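You operate a simulated robot arm through the tools that you are given. There is no shell and no other tool. Be economical: measure what you need, move in short steps, check, and stop when the job is done.

Carry out the task below with a simulated robot arm. There is one attempt and no reset: what you move stays moved.

Task
Make room on the top of the cooler for the silver infuser. At the end: the yellow cup from the top of the cooler is on the tea end of the counter; the silver infuser stands where the yellow cup stood; the green lemon tea tin is on the teal wool box; the brown tea scoop is on the tea end of the counter; whatever was shut is shut again. Leave all else as you found it, and nothing knocked over.

Only the result counts: the job must be done as asked and must still hold three seconds after the hand-in. Knocking over, shifting, dropping, spilling or breaking anything else fails it.

Robot
A 6-joint arm with a two-finger parallel gripper, fixed in place. Base frame: the origin is at the foot of the arm, x ahead of it, y to its left, z up; the work surface is at about z = 0.76. Readings come in m, degrees, newtons and seconds.
With the tool pointing down near the work surface it reaches from about 0.3 to 0.74 m from the base axis. Its first joint turns from -66.0 to 66.0 degrees. Payload 2.45 kg.
The TCP is the grasp point between the finger pads, 0.024 m short of the fingertips. In the tool frame z runs along the fingers and y along their closing line. Largest opening 0.068 m; finger width 0.017, thickness 0.01; the body of the gripper, 0.04 by 0.07 m, starts 0.041 m behind the TCP.
Orientation is that of the tool frame in the base frame, as a unit quaternion [w, x, y, z]. With the fingers straight down and closing along the base's y, the tool's x points along the base's -x, its y along +y and its z along -z.

Tools
- The arm moves only by the tool apply_moves. Its argument "series" is a list of rows, each a list of 3 entries, a list of its own where there are three numbers: the opening, from 0 (shut) to 1 (fully open), then the shift along the base's x, y, z in units of 400 mm (1.0 is 400 mm), then the turn, a rotation vector about the base's x, y, z in units of 90 degrees (1.0 is 90 degrees). In form: [[grip, [x, y, z], [rx, ry, rz]], ...]. A call has 1 to 8 rows; each row is the pose to reach, as a shift and turn from the pose commanded when the call began. A call with a number of a shift or a turn outside -1 to 1 is refused whole. A row lasts 0.2 s, in which the tool goes at most 0.05 m and 8.6 degrees; a call with a longer step from one row to the next is refused whole, and so is a gripper value outside its range. A pose out of reach is approached as far as the arm can. The call stops where the force on the tool passes 40 N (or 10 N more than at its start, if that is more) or the arm is blocked; 0.2 s more then pass. Each finger travels about 0.108 m/s and halts on what it meets, pressing with about 33 N; the grip force reading is that of the motor and also rises with nothing between the fingers. The clock runs only during rows and for 0.2 s after the last one: add rows that repeat a pose to give the fingers time. It gives the time, the measured TCP pose, the force on the tool (base axes), the opening and the grip force at its end, in the units of the frame above (readings bear some noise).
- Cameras (640 x 400 px; columns grow to the right, rows downward): "scene" is fixed at [0.1533, 0.4144, 1.448]; the picture's right is [-0.85, -0.53, 0.00], its down [-0.38, 0.61, -0.70] and it looks along [0.37, -0.59, -0.72] (base axes); focal length 279 px, centre (320, 200). "wrist" rides on the gripper at [-0.032, 0, -0.039] in the tool frame; the picture's right is [0.00, -1.00, 0.00], its down [0.97, 0.00, -0.24] and it looks along [0.24, 0.00, 0.97] (tool axes); focal length 218 px, centre (320, 200). There is no depth. A picture from a camera that has moved, and an enlarged one, comes with that camera's place and axes in the base frame and with its lens.
- snapshot(camera): a new picture of that camera. No time passes.
- close_up(camera, box): a new picture of the part [left, top, right, bottom] of that camera's present view, enlarged. No time passes.
- sign_off(): hands the job in; it is judged then, once.

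Work in short steps. Places have to be worked out from the pictures, the camera data and where the tool is seen: move nearer, look again, correct. Check each grasp and each placing, and mend what went wrong. You have 120 turns and 68 pictures in all, those below and enlarged ones among them. Open the gripper and draw the arm clear of the work before you hand the job in, unless the task says otherwise; then end with one line.

The tools are called after "Call:" by a JSON object that holds its "api" and its "payload". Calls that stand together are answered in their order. apply_moves: Moves the arm, as the interface text tells. Its arguments: {"type":"object","properties":{"series":{"type":"array","items":{"type":"array"}}},"required":["series"]} The other tools are called the same way: snapshot (camera) takes a picture; close_up (camera, box) takes an enlarged picture of a part of a camera's view; sign_off () hands the job in.

At the start:

```text
t: 0.0
position: [0.4616, 0.0801, 1.089]
orientation: [0.0, 0.0, 1.0, 0.0]
wrist_force: [-0.1, -0.5, 0.0]
finger_gap: 0.0679
grip_force: 0.1
```

scene: 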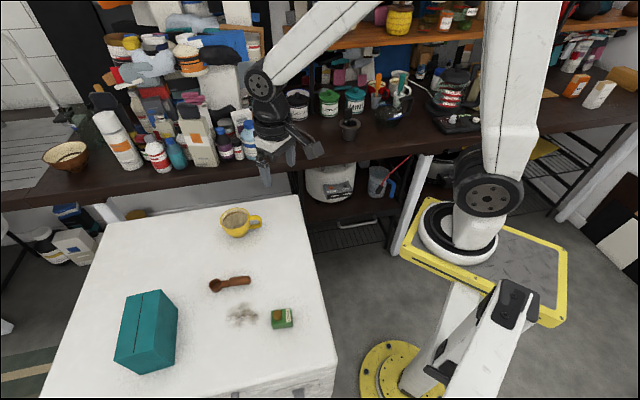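
wrist: 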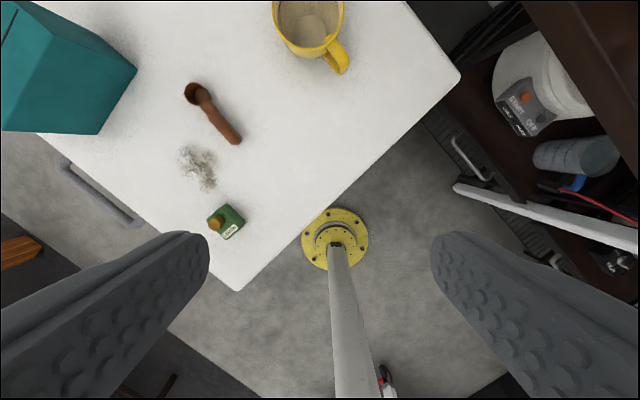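

The pictures show a white surface (probably the cooler) holding the yellow cup, scoop, green tin and teal box, with the dark counter behind. I'll take enlarged views to identify the infuser and the tea end.

Call:
{"api": "close_up", "payload": {"camera": "scene", "box": [280, 40, 480, 165]}}

Call:
{"api": "close_up", "payload": {"camera": "scene", "box": [40, 60, 300, 222]}}

Call:
{"api": "close_up", "payload": {"camera": "scene", "box": [60, 200, 380, 400]}}

Call:
{"api": "close_up", "payload": {"camera": "scene", "box": [420, 30, 640, 168]}}

```text
3.20 times, centred on (380, 102) of scene
camera zoom: at [0.1533, 0.4144, 1.448], right [-0.85, -0.53, 0.0], down [-0.38, 0.61, -0.7], along [0.37, -0.59, -0.72], focal length 894 px, centre (128, 512)
```

zoom: 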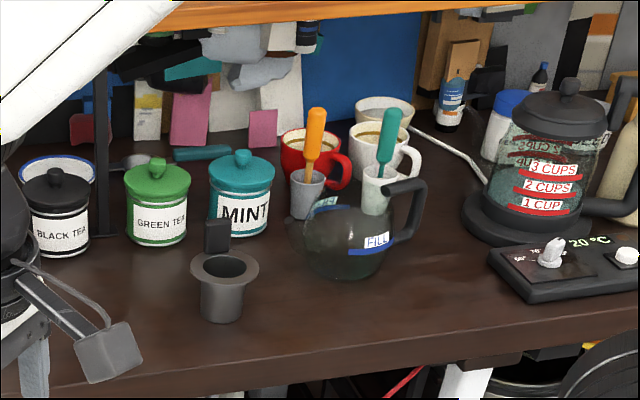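

```text
2.46 times, centred on (170, 141) of scene
camera zoom: at [0.1533, 0.4144, 1.448], right [-0.85, -0.53, 0.0], down [-0.38, 0.61, -0.7], along [0.37, -0.59, -0.72], focal length 688 px, centre (689, 345)
```

zoom: 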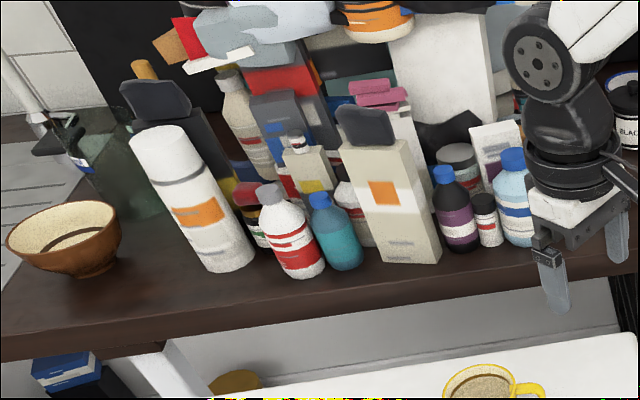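

```text
2.00 times, centred on (220, 300) of scene
camera zoom: at [0.1533, 0.4144, 1.448], right [-0.85, -0.53, 0.0], down [-0.38, 0.61, -0.7], along [0.37, -0.59, -0.72], focal length 559 px, centre (520, 0)
```

zoom: 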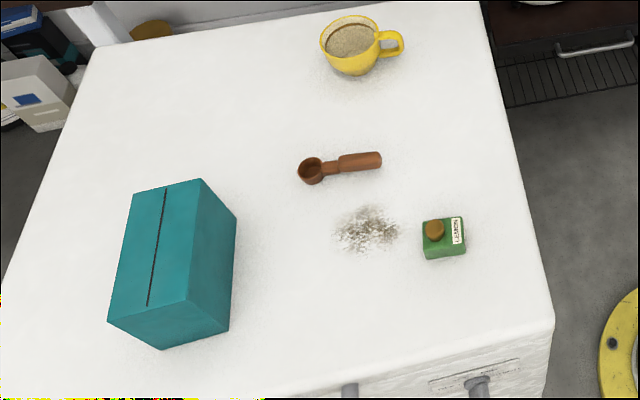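

```text
2.90 times, centred on (530, 99) of scene
camera zoom: at [0.1533, 0.4144, 1.448], right [-0.85, -0.53, 0.0], down [-0.38, 0.61, -0.7], along [0.37, -0.59, -0.72], focal length 810 px, centre (-289, 493)
```

zoom: 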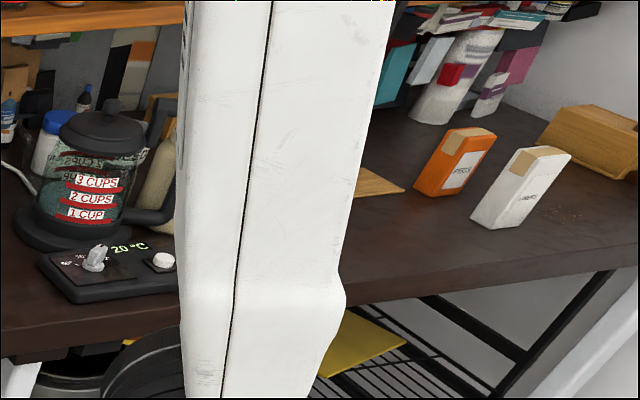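

The cooler top is near z≈0.76 with its edge running diagonally, and the cup is near (0.65, 0.09). A hat-shaped grey thing near the tea tins may be the infuser, so I'll move toward the counter at a safe height and look.

Call:
{"api": "apply_moves", "payload": {"series": [[1, [-0.02, -0.1, 0.05], [0, 0, 0]], [1, [-0.05, -0.2, 0.1], [0, 0, 0]], [1, [-0.08, -0.3, 0.15], [0, 0, 0]], [1, [-0.1, -0.4, 0.15], [0, 0, 0]], [1, [-0.1, -0.5, 0.15], [0, 0, 0]], [1, [-0.1, -0.6, 0.15], [0, 0, 0]]]}}

Call:
{"api": "snapshot", "payload": {"camera": "wrist"}}

Call:
{"api": "snapshot", "payload": {"camera": "scene"}}

```text
t: 1.4
position: [0.4236, -0.1641, 1.1515]
orientation: [0.0, -0.001, 1.0, 0.0]
wrist_force: [0.5, 0.6, 0.2]
finger_gap: 0.068
grip_force: 0.1
```

```text
61 pictures are left
camera wrist: at [0.4569, -0.1638, 1.1902], right [0.0, -1.0, 0.0], down [-0.97, 0.0, 0.24], along [-0.24, 0.0, -0.97], focal length 218 px, centre (320, 200)
```

wrist: 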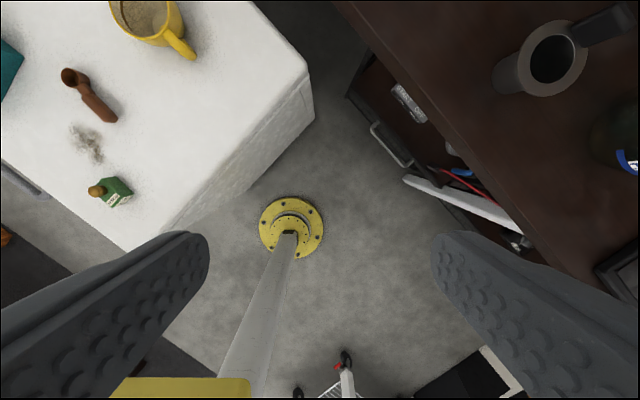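

```text
60 pictures are left
```

scene: 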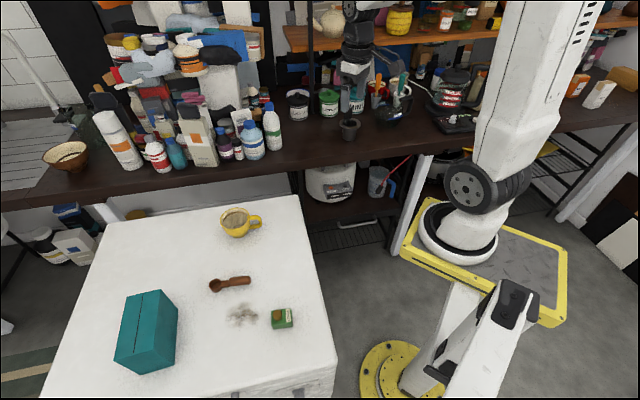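

The hat-shaped grey thing triangulates to about (0.557, -0.441), rim z≈0.90. I'll approach above it for a better look.

Call:
{"api": "apply_moves", "payload": {"series": [[1, [0.04, -0.1, -0.0], [0, 0, 0]], [1, [0.08, -0.2, 0], [0, 0, 0]], [1, [0.12, -0.3, 0], [0, 0, 0]], [1, [0.16, -0.4, 0], [0, 0, 0]], [1, [0.2, -0.5, -0.0], [0, 0, 0]], [1, [0.22, -0.56, -0.1], [0, 0, 0]]]}}

Call:
{"api": "snapshot", "payload": {"camera": "wrist"}}

```text
t: 2.8
position: [0.5088, -0.3859, 1.1089]
orientation: [0.0, -0.001, 1.0, 0.0]
wrist_force: [-0.9, 0.4, 0.6]
finger_gap: 0.0678
grip_force: 0.0
```

```text
59 pictures are left
camera wrist: at [0.5407, -0.3875, 1.1477], right [0.0, -1.0, 0.0], down [-0.97, 0.0, 0.24], along [-0.24, 0.0, -0.97], focal length 218 px, centre (320, 200)
```

wrist: 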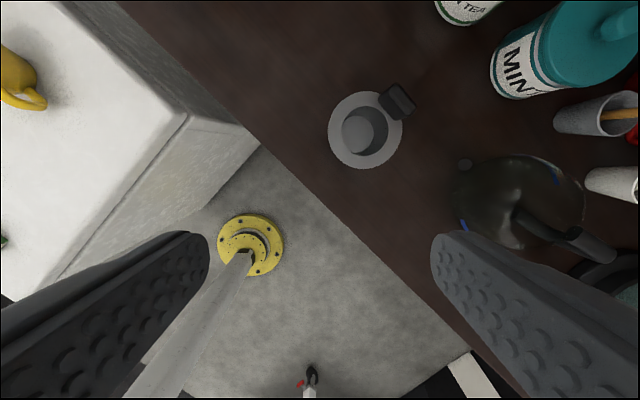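

Call:
{"api": "close_up", "payload": {"camera": "wrist", "box": [290, 60, 450, 190]}}

Call:
{"api": "close_up", "payload": {"camera": "scene", "box": [280, 60, 480, 240]}}

Call:
{"api": "close_up", "payload": {"camera": "scene", "box": [220, 330, 350, 400]}}

```text
3.08 times, centred on (370, 125) of wrist
camera zoom: at [0.5407, -0.3875, 1.1477], right [0.0, -1.0, 0.0], down [-0.97, 0.0, 0.24], along [-0.24, 0.0, -0.97], focal length 672 px, centre (166, 431)
```

zoom: 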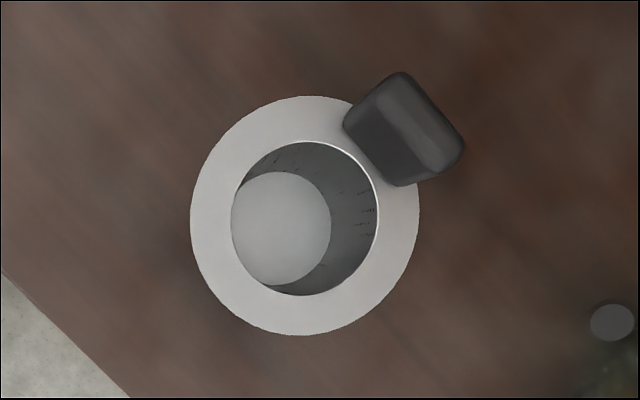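

```text
2.22 times, centred on (380, 150) of scene
camera zoom: at [0.1533, 0.4143, 1.448], right [-0.85, -0.53, 0.0], down [-0.38, 0.61, -0.7], along [0.37, -0.59, -0.72], focal length 621 px, centre (187, 311)
```

zoom: 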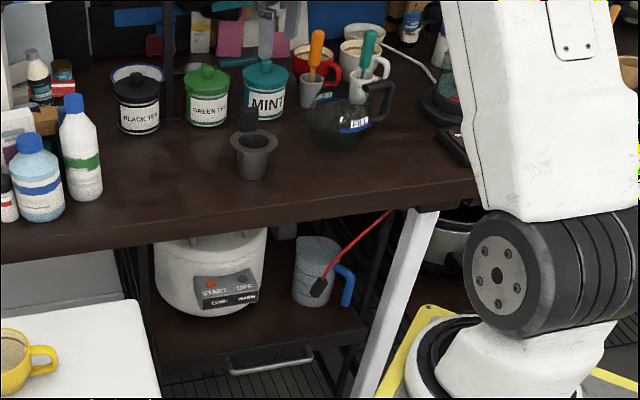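

```text
4.92 times, centred on (285, 365) of scene
camera zoom: at [0.1533, 0.4143, 1.448], right [-0.85, -0.53, 0.0], down [-0.38, 0.61, -0.7], along [0.37, -0.59, -0.72], focal length 1376 px, centre (492, -612)
```

zoom: 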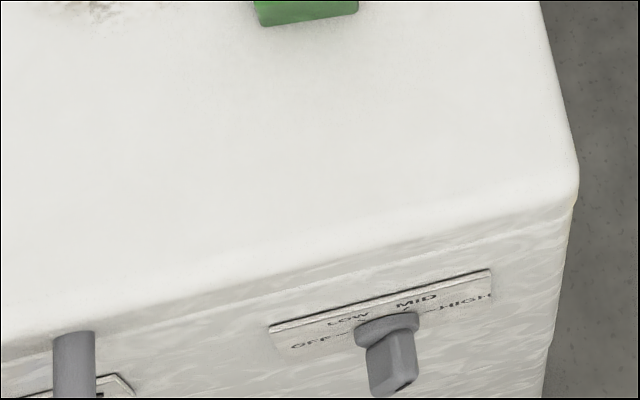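

This is the silver infuser: a flanged basket about 80 mm wide, with slits and a dark handle block, standing on the counter's tea end. Nothing seems to need opening. Next I go look at the yellow cup from above.

Call:
{"api": "apply_moves", "payload": {"series": [[1, [0.02, 0.115, 0], [0, 0, 0]], [1, [0.04, 0.23, 0], [0, 0, 0]], [1, [0.07, 0.345, 0], [0, 0, 0]], [1, [0.1, 0.46, 0], [0, 0, 0]], [1, [0.13, 0.575, 0], [0, 0, 0]], [1, [0.16, 0.69, 0], [0, 0, 0]], [1, [0.19, 0.8, 0], [0, 0, 0]], [1, [0.21, 0.91, 0], [0, 0, 0]]]}}

Call:
{"api": "apply_moves", "payload": {"series": [[1, [0.02, 0.1, -0.05], [0, 0, 0]], [1, [0.02, 0.2, -0.1], [0, 0, 0]], [1, [0.02, 0.25, -0.2], [0, 0, 0]]]}}

Call:
{"api": "snapshot", "payload": {"camera": "wrist"}}

```text
t: 4.6
position: [0.5939, -0.0181, 1.111]
orientation: [0.0, 0.0, 1.0, 0.0]
wrist_force: [0.6, 0.0, 0.5]
finger_gap: 0.0679
grip_force: 0.1
```

```text
t: 5.4
position: [0.6025, 0.0818, 1.0271]
orientation: [0.001, 0.0, 1.0, 0.0]
wrist_force: [0.0, 0.4, 0.2]
finger_gap: 0.0681
grip_force: 0.2
```

```text
55 pictures are left
camera wrist: at [0.6355, 0.0803, 1.0652], right [0.0, -1.0, 0.0], down [-0.97, 0.0, 0.24], along [-0.24, 0.0, -0.97], focal length 218 px, centre (320, 200)
```

wrist: 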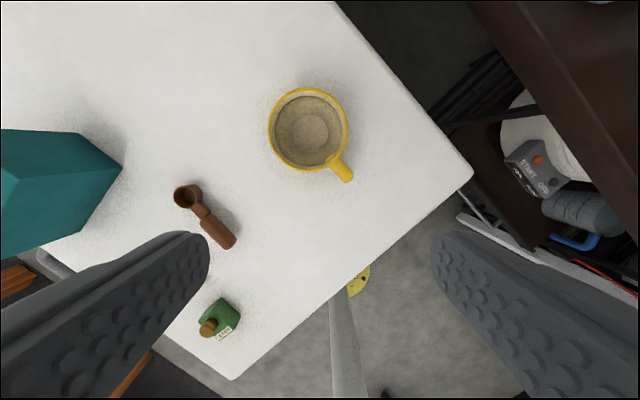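

The cup is empty; its rim is about 86 mm across, centred near (0.654, 0.094) with rim z≈0.82. I plan to pinch the +y wall of the rim, so I descend above that point and check.

Call:
{"api": "apply_moves", "payload": {"series": [[1, [0.03, 0.035, -0.08], [0, 0, 0]], [1, [0.065, 0.07, -0.16], [0, 0, 0]], [1, [0.1, 0.1, -0.24], [0, 0, 0]], [1, [0.129, 0.135, -0.3], [0, 0, 0]]]}}

Call:
{"api": "snapshot", "payload": {"camera": "wrist"}}

Call:
{"api": "close_up", "payload": {"camera": "scene", "box": [180, 150, 300, 250]}}

```text
t: 6.4
position: [0.6547, 0.1371, 0.908]
orientation: [0.001, 0.0, 1.0, 0.0]
wrist_force: [0.5, -1.1, -1.3]
finger_gap: 0.068
grip_force: 0.1
```

```text
54 pictures are left
camera wrist: at [0.6879, 0.1355, 0.9465], right [0.0, -1.0, 0.0], down [-0.97, 0.0, 0.24], along [-0.24, 0.0, -0.97], focal length 218 px, centre (320, 200)
```

wrist: 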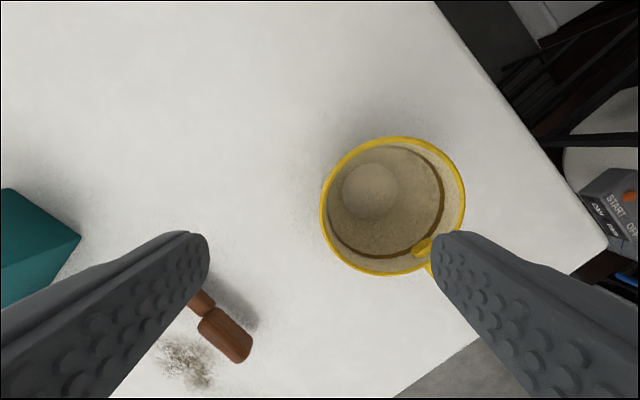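

```text
4.00 times, centred on (240, 200) of scene
camera zoom: at [0.1533, 0.4144, 1.448], right [-0.85, -0.53, 0.0], down [-0.38, 0.61, -0.7], along [0.37, -0.59, -0.72], focal length 1118 px, centre (640, 200)
```

zoom: 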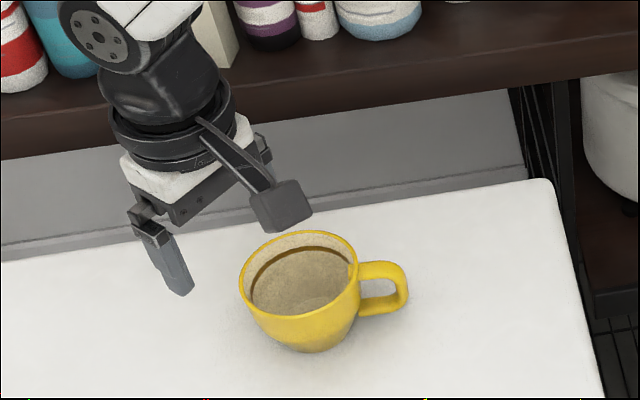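

Refined estimate: rim centre (0.653, 0.0915), rim z≈0.823. I descend astride the +y wall to TCP z≈0.813 and close.

Call:
{"api": "apply_moves", "payload": {"series": [[1, [-0.003, -0.01, -0.08], [0, 0, 0]], [1, [-0.003, -0.01, -0.16], [0, 0, 0]], [1, [-0.003, -0.01, -0.2], [0, 0, 0]], [1, [-0.003, -0.01, -0.2375], [0, 0, 0]]]}}

Call:
{"api": "snapshot", "payload": {"camera": "wrist"}}

Call:
{"api": "close_up", "payload": {"camera": "scene", "box": [180, 150, 300, 250]}}

```text
t: 7.1
position: [0.6588, 0.1305, 0.8482]
orientation: [0.006, 0.0, 1.0, 0.002]
wrist_force: [0.9, 0.5, 5.2]
finger_gap: 0.0679
grip_force: 0.0
stopped in row 3: the force on the tool passed its limit (the readings are from after the stop); the commanded pose is now the measured one
```

```text
52 pictures are left
camera wrist: at [0.6907, 0.1306, 0.887], right [0.0, -1.0, 0.0], down [-0.97, 0.0, 0.23], along [-0.23, 0.0, -0.97], focal length 218 px, centre (320, 200)
```

wrist: 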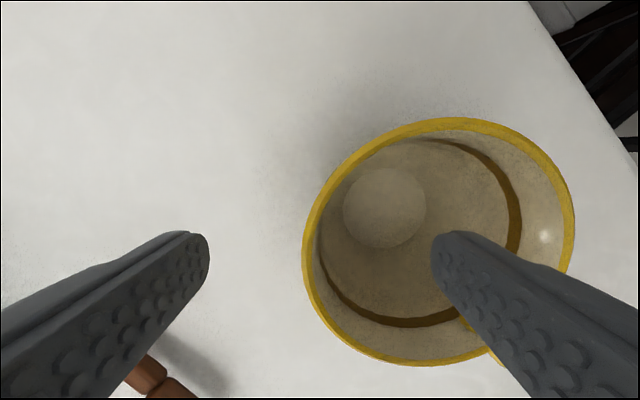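

```text
4.00 times, centred on (240, 200) of scene
camera zoom: at [0.1532, 0.4143, 1.448], right [-0.85, -0.53, 0.0], down [-0.38, 0.61, -0.7], along [0.37, -0.59, -0.72], focal length 1118 px, centre (640, 200)
```

zoom: 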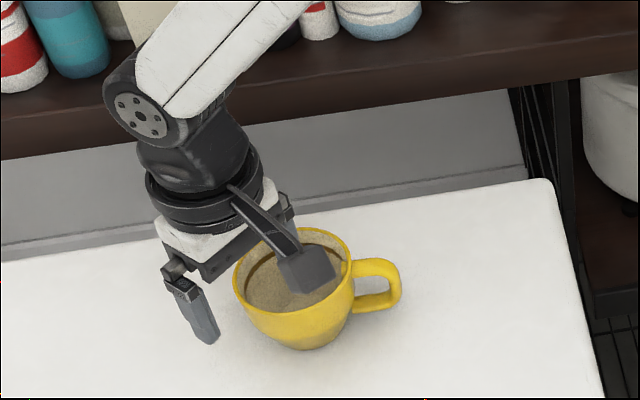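

The tool met something just as the inner fingertip reached rim level, with the cup's open interior visible below it. The cup appears to have shifted about 5 mm. I'll back off and use the handle instead, looking again from above first.

Call:
{"api": "apply_moves", "payload": {"series": [[1, [0, 0, 0.05], [0, 0, 0]], [1, [-0.03, -0.06, 0.15], [0, 0, 0]], [1, [-0.05, -0.12, 0.2], [0, 0, 0]], [1, [-0.07, -0.14, 0.2], [0, 0, 0]]]}}

Call:
{"api": "close_up", "payload": {"camera": "wrist", "box": [220, 60, 460, 260]}}

Call:
{"api": "close_up", "payload": {"camera": "scene", "box": [200, 190, 280, 250]}}

```text
t: 8.1
position: [0.6288, 0.075, 0.9296]
orientation: [0.004, 0.0, 1.0, 0.001]
wrist_force: [-0.5, -0.5, -0.1]
finger_gap: 0.0679
grip_force: 0.0
```

```text
2.00 times, centred on (340, 160) of wrist
camera zoom: at [0.6609, 0.0744, 0.968], right [0.0, -1.0, 0.0], down [-0.97, 0.0, 0.23], along [-0.23, 0.0, -0.97], focal length 436 px, centre (280, 280)
```

zoom: 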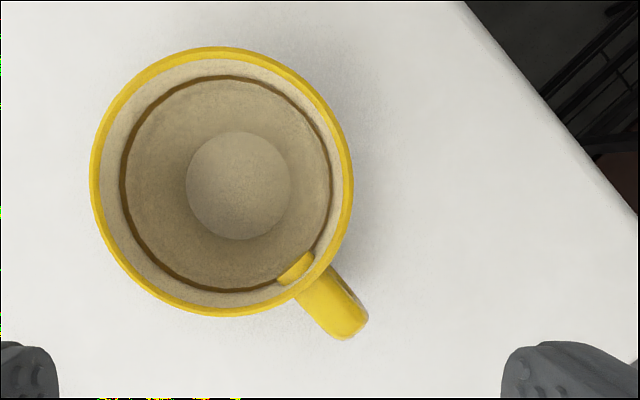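

```text
6.67 times, centred on (240, 220) of scene
camera zoom: at [0.1533, 0.4143, 1.448], right [-0.85, -0.53, 0.0], down [-0.38, 0.61, -0.7], along [0.37, -0.59, -0.72], focal length 1863 px, centre (853, 67)
```

zoom: 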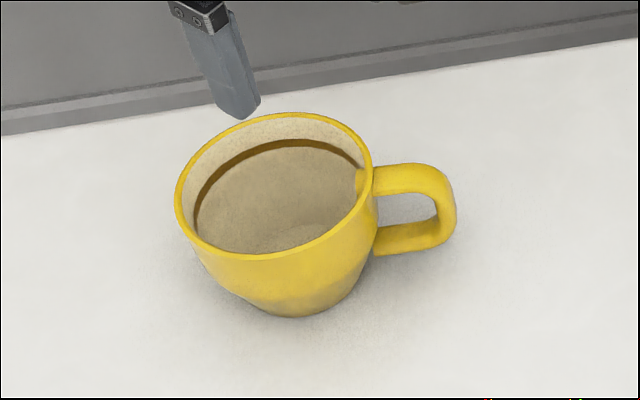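

The cup body is too wide and evidently solid at the opening, so I'll take it by the handle, which points along about (-0.78, -0.62) from the cup centre (0.659, 0.094). I turn the tool +38.5° so the fingers straddle the handle, then check from above.

Call:
{"api": "apply_moves", "payload": {"series": [[1, [-0.01, -0.01, 0], [0, 0.005, 0.09]], [1, [-0.02, -0.02, 0], [0, 0.005, 0.18]], [1, [-0.03, -0.03, 0], [0, 0.005, 0.27]], [1, [-0.037, -0.0435, 0], [0, 0.005, 0.36]], [1, [-0.037, -0.0435, 0], [0, 0.005, 0.428]]]}}

Call:
{"api": "snapshot", "payload": {"camera": "wrist"}}

```text
t: 9.3
position: [0.6132, 0.0575, 0.9267]
orientation: [0.001, -0.331, 0.944, 0.003]
wrist_force: [0.1, -0.1, 0.3]
finger_gap: 0.0679
grip_force: 0.1
```

```text
48 pictures are left
camera wrist: at [0.6391, 0.0764, 0.9654], right [0.62, -0.78, -0.01], down [-0.76, -0.61, 0.24], along [-0.19, -0.14, -0.97], focal length 218 px, centre (320, 200)
```

wrist: 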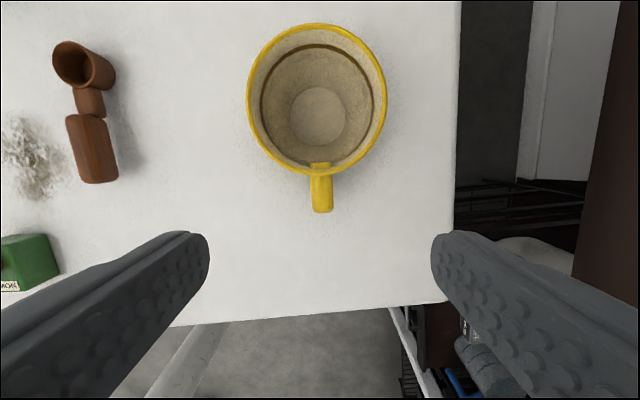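

The handle is centred between the fingers. I descend to TCP z≈0.795 with the fingers open.

Call:
{"api": "apply_moves", "payload": {"series": [[1, [0.005, 0.003, -0.1], [0, 0, 0]], [1, [0.005, 0.003, -0.2], [0, 0, 0]], [1, [0.005, 0.003, -0.27], [0, 0, 0]], [1, [0.005, 0.003, -0.33], [0, 0, 0]]]}}

Call:
{"api": "snapshot", "payload": {"camera": "wrist"}}

Call:
{"api": "close_up", "payload": {"camera": "scene", "box": [200, 180, 296, 240]}}

```text
t: 10.3
position: [0.6157, 0.0591, 0.7935]
orientation: [0.001, -0.33, 0.944, 0.003]
wrist_force: [0.3, 0.1, 1.4]
finger_gap: 0.0679
grip_force: 0.0
```

```text
47 pictures are left
camera wrist: at [0.6416, 0.0783, 0.8318], right [0.62, -0.78, 0.0], down [-0.76, -0.61, 0.24], along [-0.19, -0.14, -0.97], focal length 218 px, centre (320, 200)
```

wrist: 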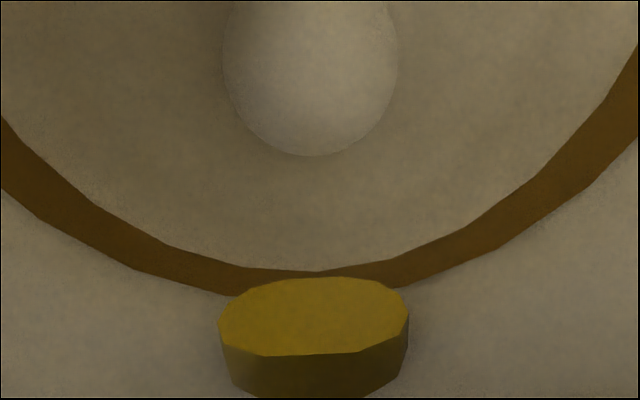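

```text
6.67 times, centred on (248, 210) of scene
camera zoom: at [0.1533, 0.4144, 1.448], right [-0.85, -0.53, 0.0], down [-0.38, 0.61, -0.7], along [0.37, -0.59, -0.72], focal length 1863 px, centre (800, 133)
```

zoom: 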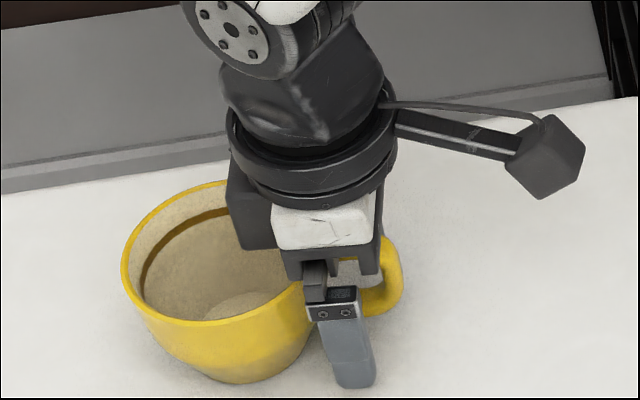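

No contact and the fingers straddle the handle. I close the gripper.

Call:
{"api": "apply_moves", "payload": {"series": [[0.6, [0, 0, 0], [0, 0, 0]], [0.3, [0, 0, 0], [0, 0, 0]], [0, [0, 0, 0], [0, 0, 0]], [0, [0, 0, 0], [0, 0, 0]], [0, [0, 0, 0], [0, 0, 0]]]}}

```text
t: 11.5
position: [0.6156, 0.0593, 0.7934]
orientation: [0.0, -0.329, 0.944, 0.003]
wrist_force: [-0.2, 0.1, 0.3]
finger_gap: 0.0158
grip_force: 33.0
```

Gripped at a 15.8 mm gap. I lift 8 cm and check that the cup hangs level.

Call:
{"api": "apply_moves", "payload": {"series": [[0, [0, 0, 0.02], [0, 0, 0]], [0, [0, 0, 0.08], [0, 0, 0]], [0, [0, 0, 0.15], [0, 0, 0]], [0, [0, 0, 0.25], [0, 0, 0]], [0, [0, 0, 0.35], [0, 0, 0]]]}}

Call:
{"api": "close_up", "payload": {"camera": "scene", "box": [180, 110, 340, 260]}}

```text
t: 12.7
position: [0.616, 0.0551, 0.9356]
orientation: [0.0, -0.33, 0.944, 0.003]
wrist_force: [0.5, 0.3, -1.2]
finger_gap: 0.0157
grip_force: 33.0
```

```text
2.67 times, centred on (260, 185) of scene
camera zoom: at [0.1533, 0.4144, 1.448], right [-0.85, -0.53, 0.0], down [-0.38, 0.61, -0.7], along [0.37, -0.59, -0.72], focal length 745 px, centre (480, 240)
```

zoom: 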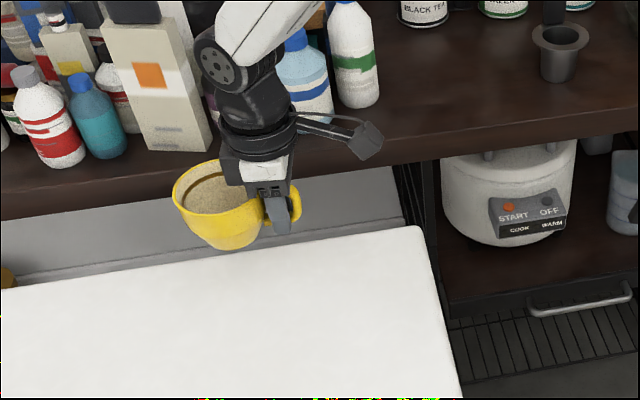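

The cup is lifted and level. I carry it over to the tea end, rising and turning -50° so the handle faces the robot, aiming above cup centre (0.598, -0.327).

Call:
{"api": "apply_moves", "payload": {"series": [[0, [-0.024, -0.115, 0.03], [0, 0, -0.0695]], [0, [-0.048, -0.23, 0.06], [0, 0, -0.139]], [0, [-0.072, -0.345, 0.09], [0, 0, -0.2085]], [0, [-0.096, -0.46, 0.12], [0, 0, -0.278]], [0, [-0.12, -0.575, 0.15], [0, 0, -0.3475]], [0, [-0.144, -0.69, 0.18], [0, 0, -0.417]], [0, [-0.168, -0.805, 0.2], [0, 0, -0.4865]], [0, [-0.1925, -0.92, 0.22], [0, 0, -0.556]]]}}

Call:
{"api": "snapshot", "payload": {"camera": "scene"}}

Call:
{"api": "snapshot", "payload": {"camera": "wrist"}}

```text
t: 14.5
position: [0.5421, -0.3099, 1.0264]
orientation: [0.001, 0.101, 0.995, 0.003]
wrist_force: [0.5, -0.2, -1.3]
finger_gap: 0.0159
grip_force: 33.0
```

```text
44 pictures are left
```

scene: 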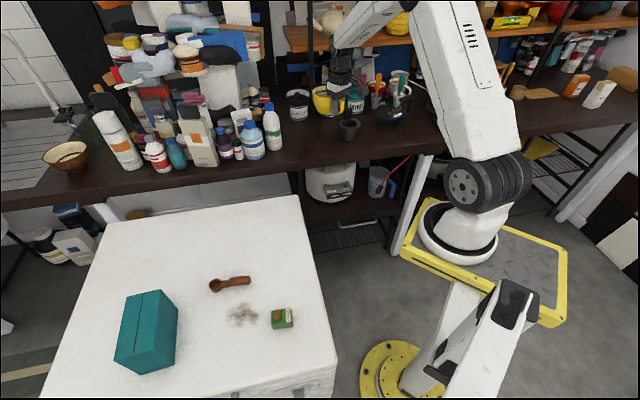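

```text
43 pictures are left
camera wrist: at [0.5744, -0.318, 1.0649], right [-0.2, -0.98, -0.01], down [-0.95, 0.19, 0.24], along [-0.23, 0.05, -0.97], focal length 218 px, centre (320, 200)
```

wrist: 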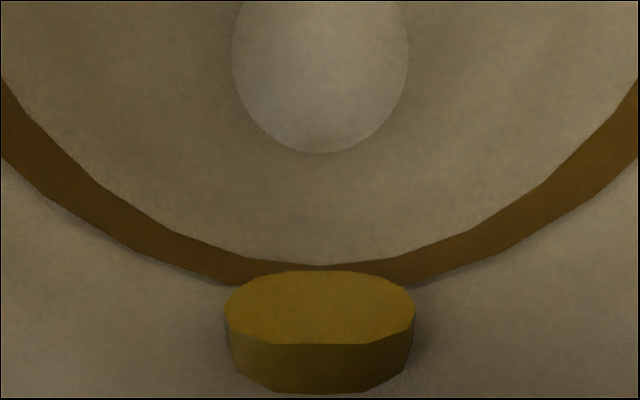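

The cup is over the target, in front of the black and green tea tins and clear of the infuser. I descend to about 3 cm above the expected contact, then look.

Call:
{"api": "apply_moves", "payload": {"series": [[0, [0, -0.005, -0.1], [0, 0, 0]], [0, [0, -0.005, -0.2], [0, 0, 0]], [0, [0, -0.005, -0.26], [0, 0, 0]]]}}

Call:
{"api": "close_up", "payload": {"camera": "scene", "box": [270, 60, 398, 140]}}

```text
t: 15.3
position: [0.5405, -0.3134, 0.9204]
orientation: [0.001, 0.1, 0.995, 0.002]
wrist_force: [-0.4, -0.5, -1.2]
finger_gap: 0.016
grip_force: 33.3
```

```text
5.00 times, centred on (334, 100) of scene
camera zoom: at [0.1534, 0.4143, 1.448], right [-0.85, -0.53, 0.0], down [-0.38, 0.61, -0.7], along [0.37, -0.59, -0.72], focal length 1397 px, centre (250, 700)
```

zoom: 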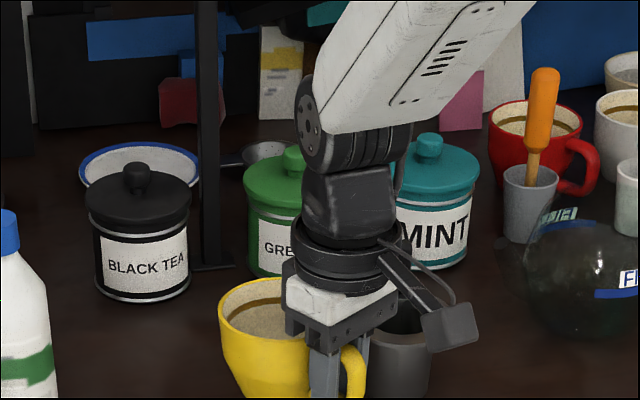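

Clear all round. I descend in small steps, watching the force.

Call:
{"api": "apply_moves", "payload": {"series": [[0, [0, 0, -0.02], [0, 0, 0]], [0, [0, 0, -0.04], [0, 0, 0]], [0, [0, 0, -0.055], [0, 0, 0]], [0, [0, 0, -0.07], [0, 0, 0]]]}}

Call:
{"api": "close_up", "payload": {"camera": "scene", "box": [270, 80, 398, 160]}}

```text
t: 16.3
position: [0.5411, -0.312, 0.8906]
orientation: [0.002, 0.101, 0.995, 0.002]
wrist_force: [-0.1, -0.1, -0.4]
finger_gap: 0.0159
grip_force: 33.1
```

```text
5.00 times, centred on (334, 120) of scene
camera zoom: at [0.1534, 0.4143, 1.448], right [-0.85, -0.53, 0.0], down [-0.38, 0.61, -0.7], along [0.37, -0.59, -0.72], focal length 1397 px, centre (250, 600)
```

zoom: 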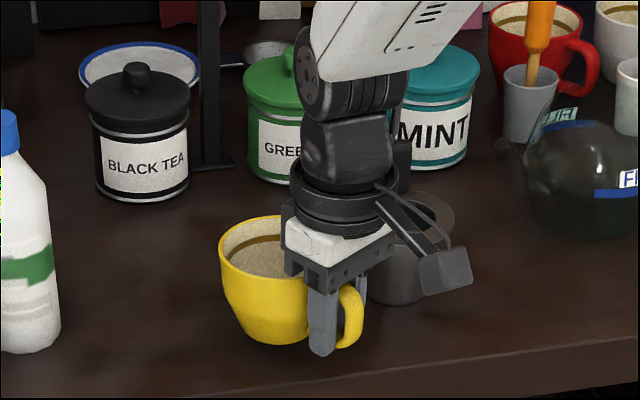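

The force reading went from -1.2 to -0.4, perhaps just touching. I continue in 2 mm steps.

Call:
{"api": "apply_moves", "payload": {"series": [[0, [0, 0, -0.005], [0, 0, 0]], [0, [0, 0, -0.01], [0, 0, 0]]]}}

```text
t: 16.9
position: [0.5398, -0.3102, 0.8881]
orientation: [0.002, 0.101, 0.995, 0.003]
wrist_force: [0.1, 0.1, -1.8]
finger_gap: 0.0155
grip_force: 33.2
```

Call:
{"api": "apply_moves", "payload": {"series": [[0, [0, 0, -0.005], [0, 0, 0]], [0, [0, 0, -0.01], [0, 0, 0]], [0, [0, 0, -0.015], [0, 0, 0]], [0, [0, 0, -0.02], [0, 0, 0]]]}}

```text
t: 17.9
position: [0.5415, -0.3097, 0.8793]
orientation: [0.001, 0.1, 0.995, 0.002]
wrist_force: [0.4, -0.3, -1.8]
finger_gap: 0.0158
grip_force: 33.1
```

Still hanging free at z 0.879 (-1.8 N). I keep going down in 2 mm steps.

Call:
{"api": "apply_moves", "payload": {"series": [[0, [0, 0, -0.005], [0, 0, 0]], [0, [0, 0, -0.01], [0, 0, 0]], [0, [0, 0, -0.015], [0, 0, 0]]]}}

Call:
{"api": "close_up", "payload": {"camera": "scene", "box": [290, 100, 386, 160]}}

```text
t: 18.7
position: [0.5412, -0.3109, 0.8741]
orientation: [0.002, 0.1, 0.995, 0.003]
wrist_force: [-0.5, -0.3, -1.9]
finger_gap: 0.0158
grip_force: 33.5
```

```text
6.67 times, centred on (338, 130) of scene
camera zoom: at [0.1534, 0.4143, 1.448], right [-0.85, -0.53, 0.0], down [-0.38, 0.61, -0.7], along [0.37, -0.59, -0.72], focal length 1863 px, centre (200, 667)
```

zoom: 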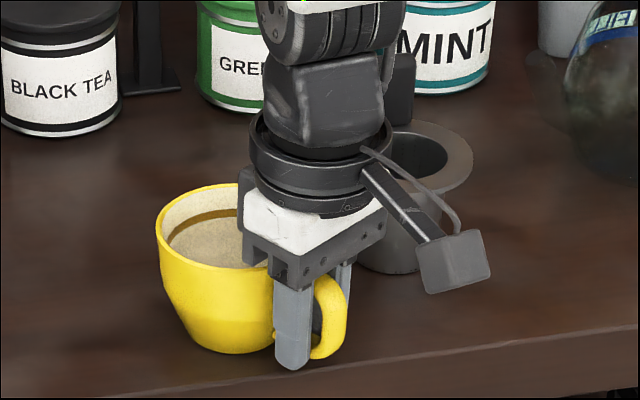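

Call:
{"api": "apply_moves", "payload": {"series": [[0, [0, 0, -0.005], [0, 0, 0]], [0, [0, 0, -0.01], [0, 0, 0]], [0, [0, 0, -0.015], [0, 0, 0]]]}}

```text
t: 19.5
position: [0.5413, -0.3115, 0.8692]
orientation: [0.004, 0.1, 0.995, 0.0]
wrist_force: [-0.7, 1.4, 21.9]
finger_gap: 0.0158
grip_force: 33.0
```

Contact at z≈0.87 (22 N up): the cup is on the counter. I ease off 1 mm and open the fingers only partly.

Call:
{"api": "apply_moves", "payload": {"series": [[0, [0, 0, 0.003], [0, 0, 0]], [0.35, [0, 0, 0.003], [0, 0, 0]], [0.6, [0, 0, 0.003], [0, 0, 0]], [0.6, [0, 0, 0.003], [0, 0, 0]]]}}

Call:
{"api": "close_up", "payload": {"camera": "scene", "box": [290, 100, 386, 160]}}

```text
t: 20.5
position: [0.5399, -0.31, 0.8672]
orientation: [0.002, 0.1, 0.995, 0.003]
wrist_force: [0.5, 0.6, 0.5]
finger_gap: 0.0409
grip_force: 0.1
```

```text
6.67 times, centred on (338, 130) of scene
camera zoom: at [0.1533, 0.4144, 1.448], right [-0.85, -0.53, 0.0], down [-0.38, 0.61, -0.7], along [0.37, -0.59, -0.72], focal length 1863 px, centre (200, 667)
```

zoom: 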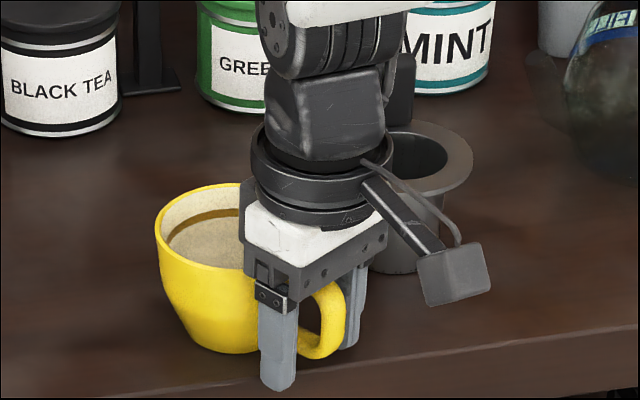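

The cup stands on the counter, level and released. I rise straight up, then turn -38° and move above the infuser's handle, estimated at about (0.588, -0.473).

Call:
{"api": "apply_moves", "payload": {"series": [[0.6, [0, 0, 0.1], [0, 0, 0]], [0.8, [0, 0, 0.2], [0, 0, 0]], [1, [0, 0, 0.3], [0, 0, 0]], [1, [0, 0, 0.38], [0, 0, 0]]]}}

Call:
{"api": "apply_moves", "payload": {"series": [[1, [0.02, -0.08, 0], [0, 0, -0.085]], [1, [0.04, -0.16, 0], [0, 0, -0.17]], [1, [0.07, -0.25, 0], [0, 0, -0.255]], [1, [0.1, -0.33, 0], [0, 0, -0.34]], [1, [0.11, -0.38, 0], [0, 0, -0.422]]]}}

Call:
{"api": "snapshot", "payload": {"camera": "wrist"}}

Call:
{"api": "close_up", "payload": {"camera": "scene", "box": [280, 60, 408, 140]}}

```text
t: 21.5
position: [0.5396, -0.3119, 1.0233]
orientation: [0.001, 0.101, 0.995, 0.002]
wrist_force: [0.0, -0.3, -0.6]
finger_gap: 0.068
grip_force: 0.0
```

```text
t: 22.7
position: [0.5826, -0.4622, 1.0201]
orientation: [0.001, 0.42, 0.908, 0.002]
wrist_force: [0.5, 0.1, 0.6]
finger_gap: 0.068
grip_force: 0.0
out of reach, approached as far as the arm can: row 5
```

```text
38 pictures are left
camera wrist: at [0.6034, -0.4867, 1.0592], right [-0.76, -0.65, 0.0], down [-0.63, 0.74, 0.24], along [-0.15, 0.19, -0.97], focal length 218 px, centre (320, 200)
```

wrist: 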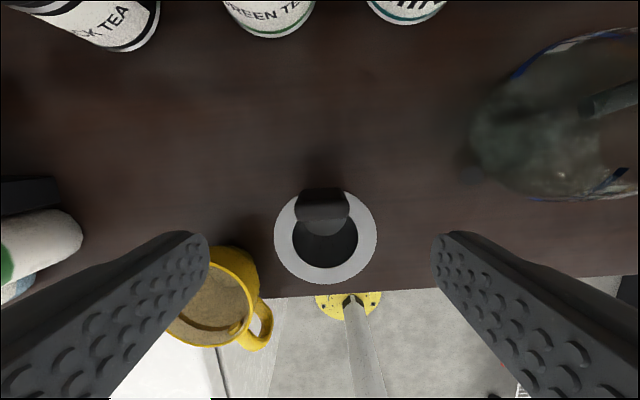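

```text
5.00 times, centred on (344, 100) of scene
camera zoom: at [0.1533, 0.4144, 1.448], right [-0.85, -0.53, 0.0], down [-0.38, 0.61, -0.7], along [0.37, -0.59, -0.72], focal length 1397 px, centre (200, 700)
```

zoom: 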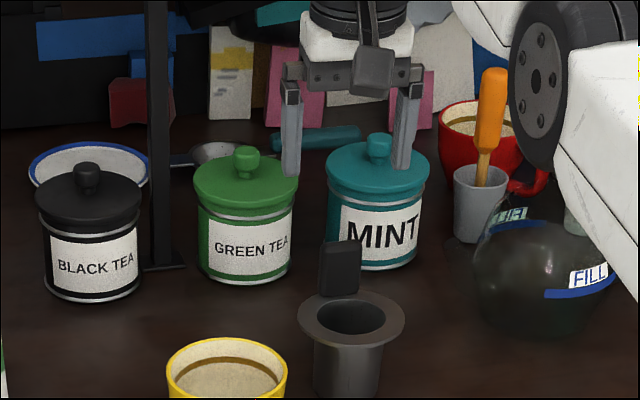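

The infuser rim is centred at (0.557, -0.436). Its handle tab, about 32×16 mm with top z≈0.94, is at (0.577, -0.4565), just within reach. I shift over it, descend partway and check.

Call:
{"api": "apply_moves", "payload": {"series": [[1, [-0.0165, 0.019, 0], [0, 0, 0]], [1, [-0.0165, 0.019, -0.07], [0, 0, 0]], [1, [-0.0165, 0.019, -0.12], [0, 0, 0]]]}}

Call:
{"api": "snapshot", "payload": {"camera": "wrist"}}

```text
t: 23.5
position: [0.5724, -0.4555, 0.9714]
orientation: [0.003, 0.419, 0.908, 0.001]
wrist_force: [0.1, -0.7, -0.1]
finger_gap: 0.0678
grip_force: 0.0
```

```text
36 pictures are left
camera wrist: at [0.5935, -0.4792, 1.0104], right [-0.76, -0.65, -0.01], down [-0.63, 0.74, 0.24], along [-0.15, 0.18, -0.97], focal length 218 px, centre (320, 200)
```

wrist: 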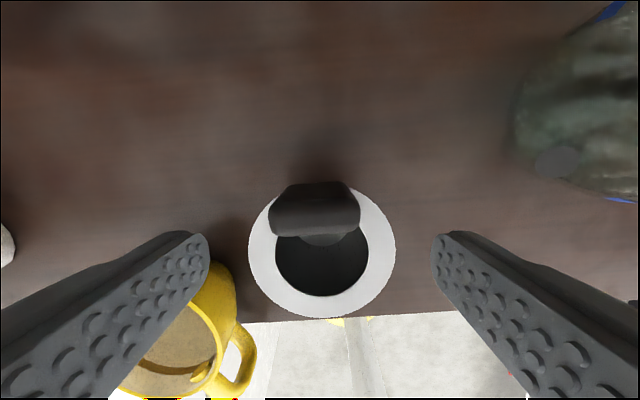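

The handle sits centred sideways but about 8 mm further out. I correct 6 mm outward, descend to z≈0.928 and close.

Call:
{"api": "apply_moves", "payload": {"series": [[1, [0.01, -0.011, 0], [0, 0, 0]], [1, [0.01, -0.011, -0.05], [0, 0, 0]], [1, [0.01, -0.011, -0.1], [0, 0, 0]], [0.6, [0.01, -0.011, -0.1], [0, 0, 0]], [0.3, [0.01, -0.011, -0.1], [0, 0, 0]], [0, [0.01, -0.011, -0.1], [0, 0, 0]], [0, [0.01, -0.011, -0.1], [0, 0, 0]], [0, [0.01, -0.011, -0.1], [0, 0, 0]]]}}

Call:
{"api": "close_up", "payload": {"camera": "scene", "box": [280, 70, 408, 150]}}

```text
t: 25.3
position: [0.5778, -0.4585, 0.9313]
orientation: [0.003, 0.418, 0.909, 0.003]
wrist_force: [-0.7, -0.1, 0.6]
finger_gap: 0.0318
grip_force: 33.6
```

```text
5.00 times, centred on (344, 110) of scene
camera zoom: at [0.1533, 0.4143, 1.448], right [-0.85, -0.53, 0.0], down [-0.38, 0.61, -0.7], along [0.37, -0.59, -0.72], focal length 1397 px, centre (200, 650)
```

zoom: 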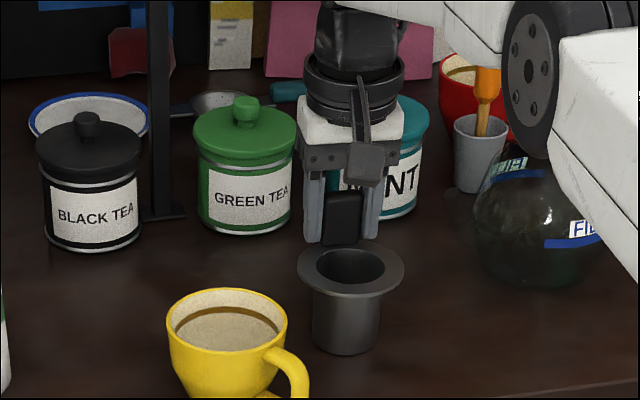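

Gripped at 31.8 mm. I lift and check.

Call:
{"api": "apply_moves", "payload": {"series": [[0, [0, 0, 0.02], [0, 0, 0]], [0, [-0.01, 0.01, 0.08], [0, 0, 0]], [0, [-0.03, 0.03, 0.15], [0, 0, 0]], [0, [-0.06, 0.06, 0.25], [0, 0, 0]]]}}

Call:
{"api": "close_up", "payload": {"camera": "scene", "box": [280, 40, 408, 120]}}

Call:
{"api": "snapshot", "payload": {"camera": "wrist"}}

```text
t: 26.3
position: [0.5533, -0.4317, 1.0304]
orientation: [0.002, 0.42, 0.908, 0.001]
wrist_force: [-0.8, 0.9, -0.7]
finger_gap: 0.0313
grip_force: 33.1
```

```text
5.00 times, centred on (344, 80) of scene
camera zoom: at [0.1533, 0.4144, 1.448], right [-0.85, -0.53, 0.0], down [-0.38, 0.61, -0.7], along [0.37, -0.59, -0.72], focal length 1397 px, centre (200, 800)
```

zoom: 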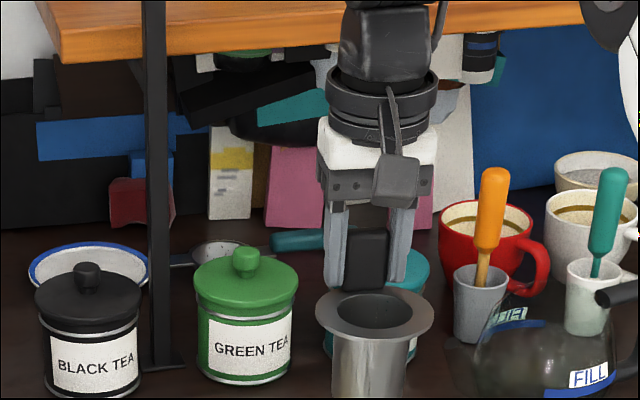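

```text
33 pictures are left
camera wrist: at [0.5746, -0.4577, 1.0699], right [-0.76, -0.65, -0.01], down [-0.63, 0.74, 0.24], along [-0.15, 0.18, -0.97], focal length 218 px, centre (320, 200)
```

wrist: 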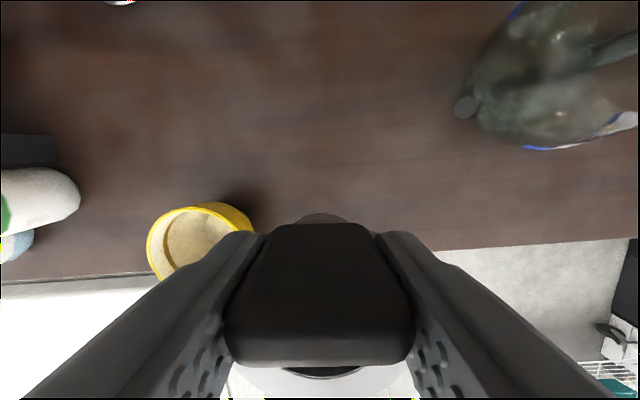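

Level and secure. I carry it back across to the cup's former spot, with target rim centre (0.654, 0.093), so TCP about (0.675, 0.0705).

Call:
{"api": "apply_moves", "payload": {"series": [[0, [0.026, 0.115, 0.03], [0, 0, 0]], [0, [0.052, 0.23, 0.06], [0, 0, 0]], [0, [0.078, 0.345, 0.06], [0, 0, 0]], [0, [0.104, 0.46, 0.06], [0, 0, 0]], [0, [0.13, 0.575, 0.06], [0, 0, 0]], [0, [0.156, 0.69, 0.06], [0, 0, 0]], [0, [0.182, 0.805, 0.06], [0, 0, 0]], [0, [0.208, 0.92, 0.06], [0, 0, 0]]]}}

```text
t: 28.1
position: [0.6395, -0.0684, 1.0581]
orientation: [0.003, 0.419, 0.908, 0.002]
wrist_force: [0.2, 0.2, -0.3]
finger_gap: 0.0315
grip_force: 33.1
```

Call:
{"api": "apply_moves", "payload": {"series": [[0, [0.03, 0.11, 0], [0, 0, 0]], [0, [0.06, 0.22, -0.03], [0, 0, 0]], [0, [0.0925, 0.33, -0.06], [0, 0, 0]], [0, [0.0925, 0.34, -0.16], [0, 0, 0]], [0, [0.0925, 0.34, -0.26], [0, 0, 0]], [0, [0.0925, 0.34, -0.36], [0, 0, 0]], [0, [0.0925, 0.34, -0.42], [0, 0, 0]]]}}

Call:
{"api": "close_up", "payload": {"camera": "scene", "box": [180, 150, 308, 250]}}

```text
t: 29.7
position: [0.6774, 0.0702, 0.8883]
orientation: [0.001, 0.419, 0.908, 0.002]
wrist_force: [-0.5, 0.2, -1.0]
finger_gap: 0.0312
grip_force: 33.6
```

```text
4.00 times, centred on (244, 200) of scene
camera zoom: at [0.1534, 0.4144, 1.448], right [-0.85, -0.53, 0.0], down [-0.38, 0.61, -0.7], along [0.37, -0.59, -0.72], focal length 1118 px, centre (624, 200)
```

zoom: 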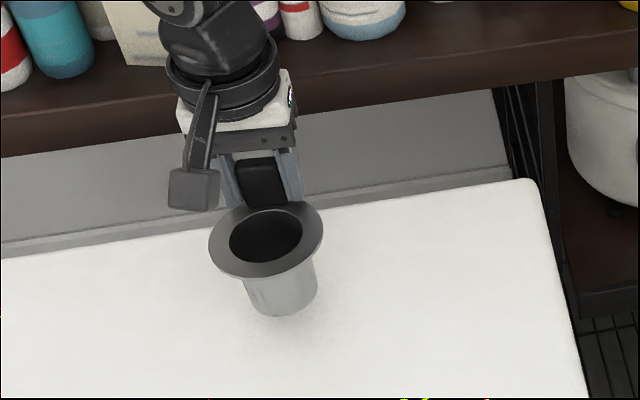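

The infuser centre is now about (0.656, 0.093), on target. I lower it in small steps to the expected contact at z≈0.855.

Call:
{"api": "apply_moves", "payload": {"series": [[0, [-0.004, 0, -0.03], [0, 0, 0]], [0, [-0.004, 0, -0.055], [0, 0, 0]], [0, [-0.004, 0, -0.065], [0, 0, 0]], [0, [-0.004, 0, -0.07], [0, 0, 0]], [0, [-0.004, 0, -0.075], [0, 0, 0]]]}}

```text
t: 30.9
position: [0.6752, 0.071, 0.8576]
orientation: [0.002, 0.419, 0.908, 0.002]
wrist_force: [0.8, -0.6, -0.6]
finger_gap: 0.0316
grip_force: 32.7
```

Call:
{"api": "apply_moves", "payload": {"series": [[0, [0, 0, -0.004], [0, 0, 0]], [0, [0, 0, -0.008], [0, 0, 0]], [0, [0, 0, -0.012], [0, 0, 0]]]}}

```text
t: 31.7
position: [0.6741, 0.0717, 0.8532]
orientation: [0.003, 0.418, 0.908, 0.002]
wrist_force: [0.0, 1.3, -0.8]
finger_gap: 0.0312
grip_force: 33.0
```

Call:
{"api": "apply_moves", "payload": {"series": [[0, [0, 0, -0.004], [0, 0, 0]], [0, [0, 0, -0.008], [0, 0, 0]]]}}

```text
t: 32.3
position: [0.6734, 0.0716, 0.8514]
orientation: [0.003, 0.418, 0.908, 0.002]
wrist_force: [-4.1, -1.7, 11.8]
finger_gap: 0.0316
grip_force: 33.3
```

Contact (12 N): the infuser is down. I ease off slightly, open the fingers and verify.

Call:
{"api": "apply_moves", "payload": {"series": [[0, [0, 0, 0.002], [0, 0, 0]], [0.6, [0, 0, 0.002], [0, 0, 0]], [0.8, [0, 0, 0.002], [0, 0, 0]], [1, [0, 0, 0.002], [0, 0, 0]], [1, [0, 0, 0.06], [0, 0, 0]], [1, [0, 0, 0.16], [0, 0, 0]], [1, [0, 0, 0.26], [0, 0, 0]]]}}

Call:
{"api": "snapshot", "payload": {"camera": "wrist"}}

Call:
{"api": "close_up", "payload": {"camera": "scene", "box": [120, 190, 330, 370]}}

```text
t: 33.9
position: [0.6733, 0.0698, 0.9513]
orientation: [0.002, 0.418, 0.908, 0.002]
wrist_force: [0.0, 0.3, 0.1]
finger_gap: 0.0678
grip_force: 0.0
```

```text
31 pictures are left
camera wrist: at [0.694, 0.0447, 0.9913], right [-0.76, -0.65, 0.0], down [-0.63, 0.74, 0.24], along [-0.15, 0.18, -0.97], focal length 218 px, centre (320, 200)
```

wrist: 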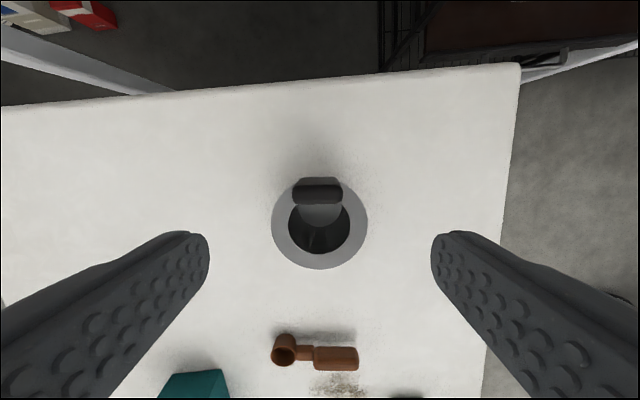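

```text
2.22 times, centred on (225, 280) of scene
camera zoom: at [0.1533, 0.4144, 1.448], right [-0.85, -0.53, 0.0], down [-0.38, 0.61, -0.7], along [0.37, -0.59, -0.72], focal length 621 px, centre (531, 22)
```

zoom: 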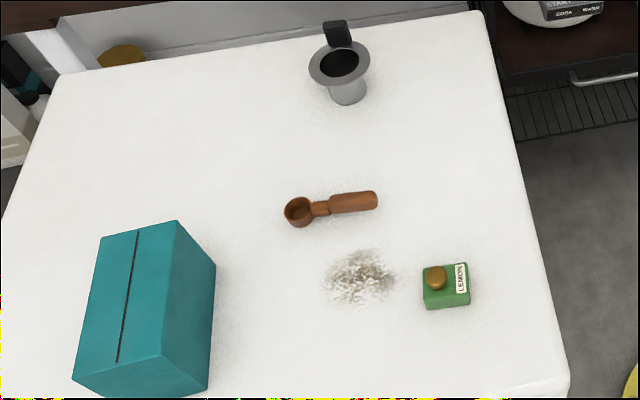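

The infuser stands upright at about (0.655, 0.092). Next I move above the tin, restoring yaw 0, for a view of the tin, scoop and teal box.

Call:
{"api": "apply_moves", "payload": {"series": [[1, [-0.04, 0.02, 0.08], [0, 0, 0.079]], [1, [-0.13, 0.07, 0.12], [0, 0, 0.158]], [1, [-0.23, 0.12, 0.16], [0, 0, 0.237]], [1, [-0.33, 0.18, 0.2], [0, 0, 0.316]], [1, [-0.42, 0.24, 0.22], [0, 0, 0.395]], [1, [-0.51, 0.3, 0.25], [0, 0, 0.474]], [1, [-0.6, 0.36, 0.27], [0, 0, 0.55]]]}}

Call:
{"api": "snapshot", "payload": {"camera": "wrist"}}

```text
t: 35.5
position: [0.431, 0.2133, 1.0623]
orientation: [0.002, -0.001, 1.0, 0.003]
wrist_force: [0.2, 0.1, 0.7]
finger_gap: 0.0678
grip_force: 0.1
```

```text
29 pictures are left
camera wrist: at [0.4639, 0.2131, 1.1008], right [0.0, -1.0, -0.01], down [-0.97, 0.0, 0.24], along [-0.24, 0.0, -0.97], focal length 218 px, centre (320, 200)
```

wrist: 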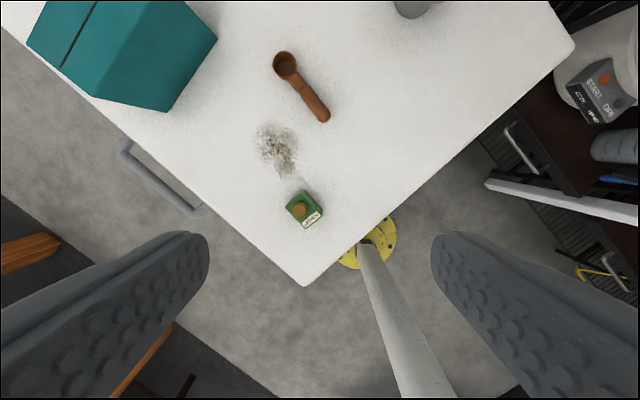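

Call:
{"api": "close_up", "payload": {"camera": "wrist", "box": [265, 175, 345, 240]}}

Call:
{"api": "close_up", "payload": {"camera": "scene", "box": [100, 280, 310, 390]}}

```text
6.15 times, centred on (305, 208) of wrist
camera zoom: at [0.4639, 0.2131, 1.1008], right [0.0, -1.0, -0.01], down [-0.97, 0.0, 0.24], along [-0.24, 0.0, -0.97], focal length 1343 px, centre (412, 154)
```

zoom: 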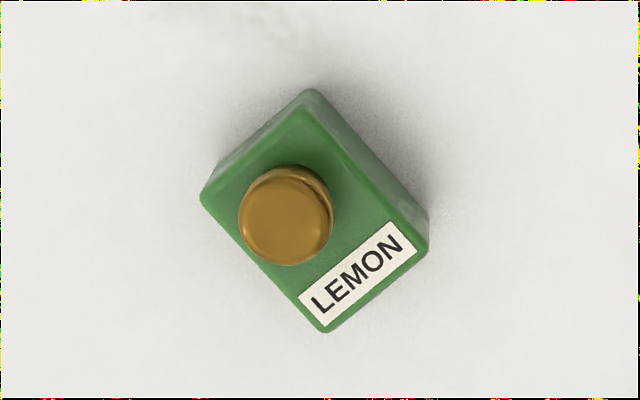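

```text
3.05 times, centred on (205, 335) of scene
camera zoom: at [0.1533, 0.4143, 1.448], right [-0.85, -0.53, 0.0], down [-0.38, 0.61, -0.7], along [0.37, -0.59, -0.72], focal length 852 px, centre (670, -211)
```

zoom: 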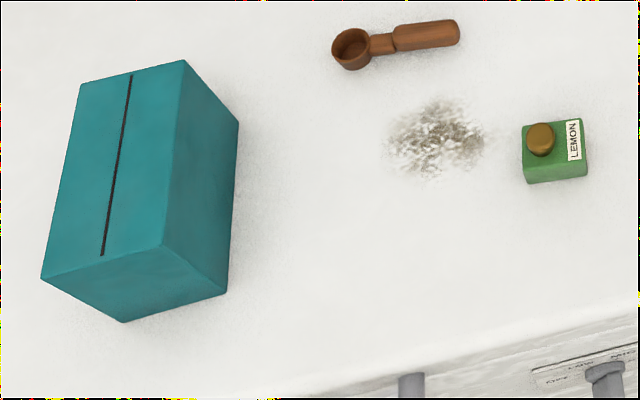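

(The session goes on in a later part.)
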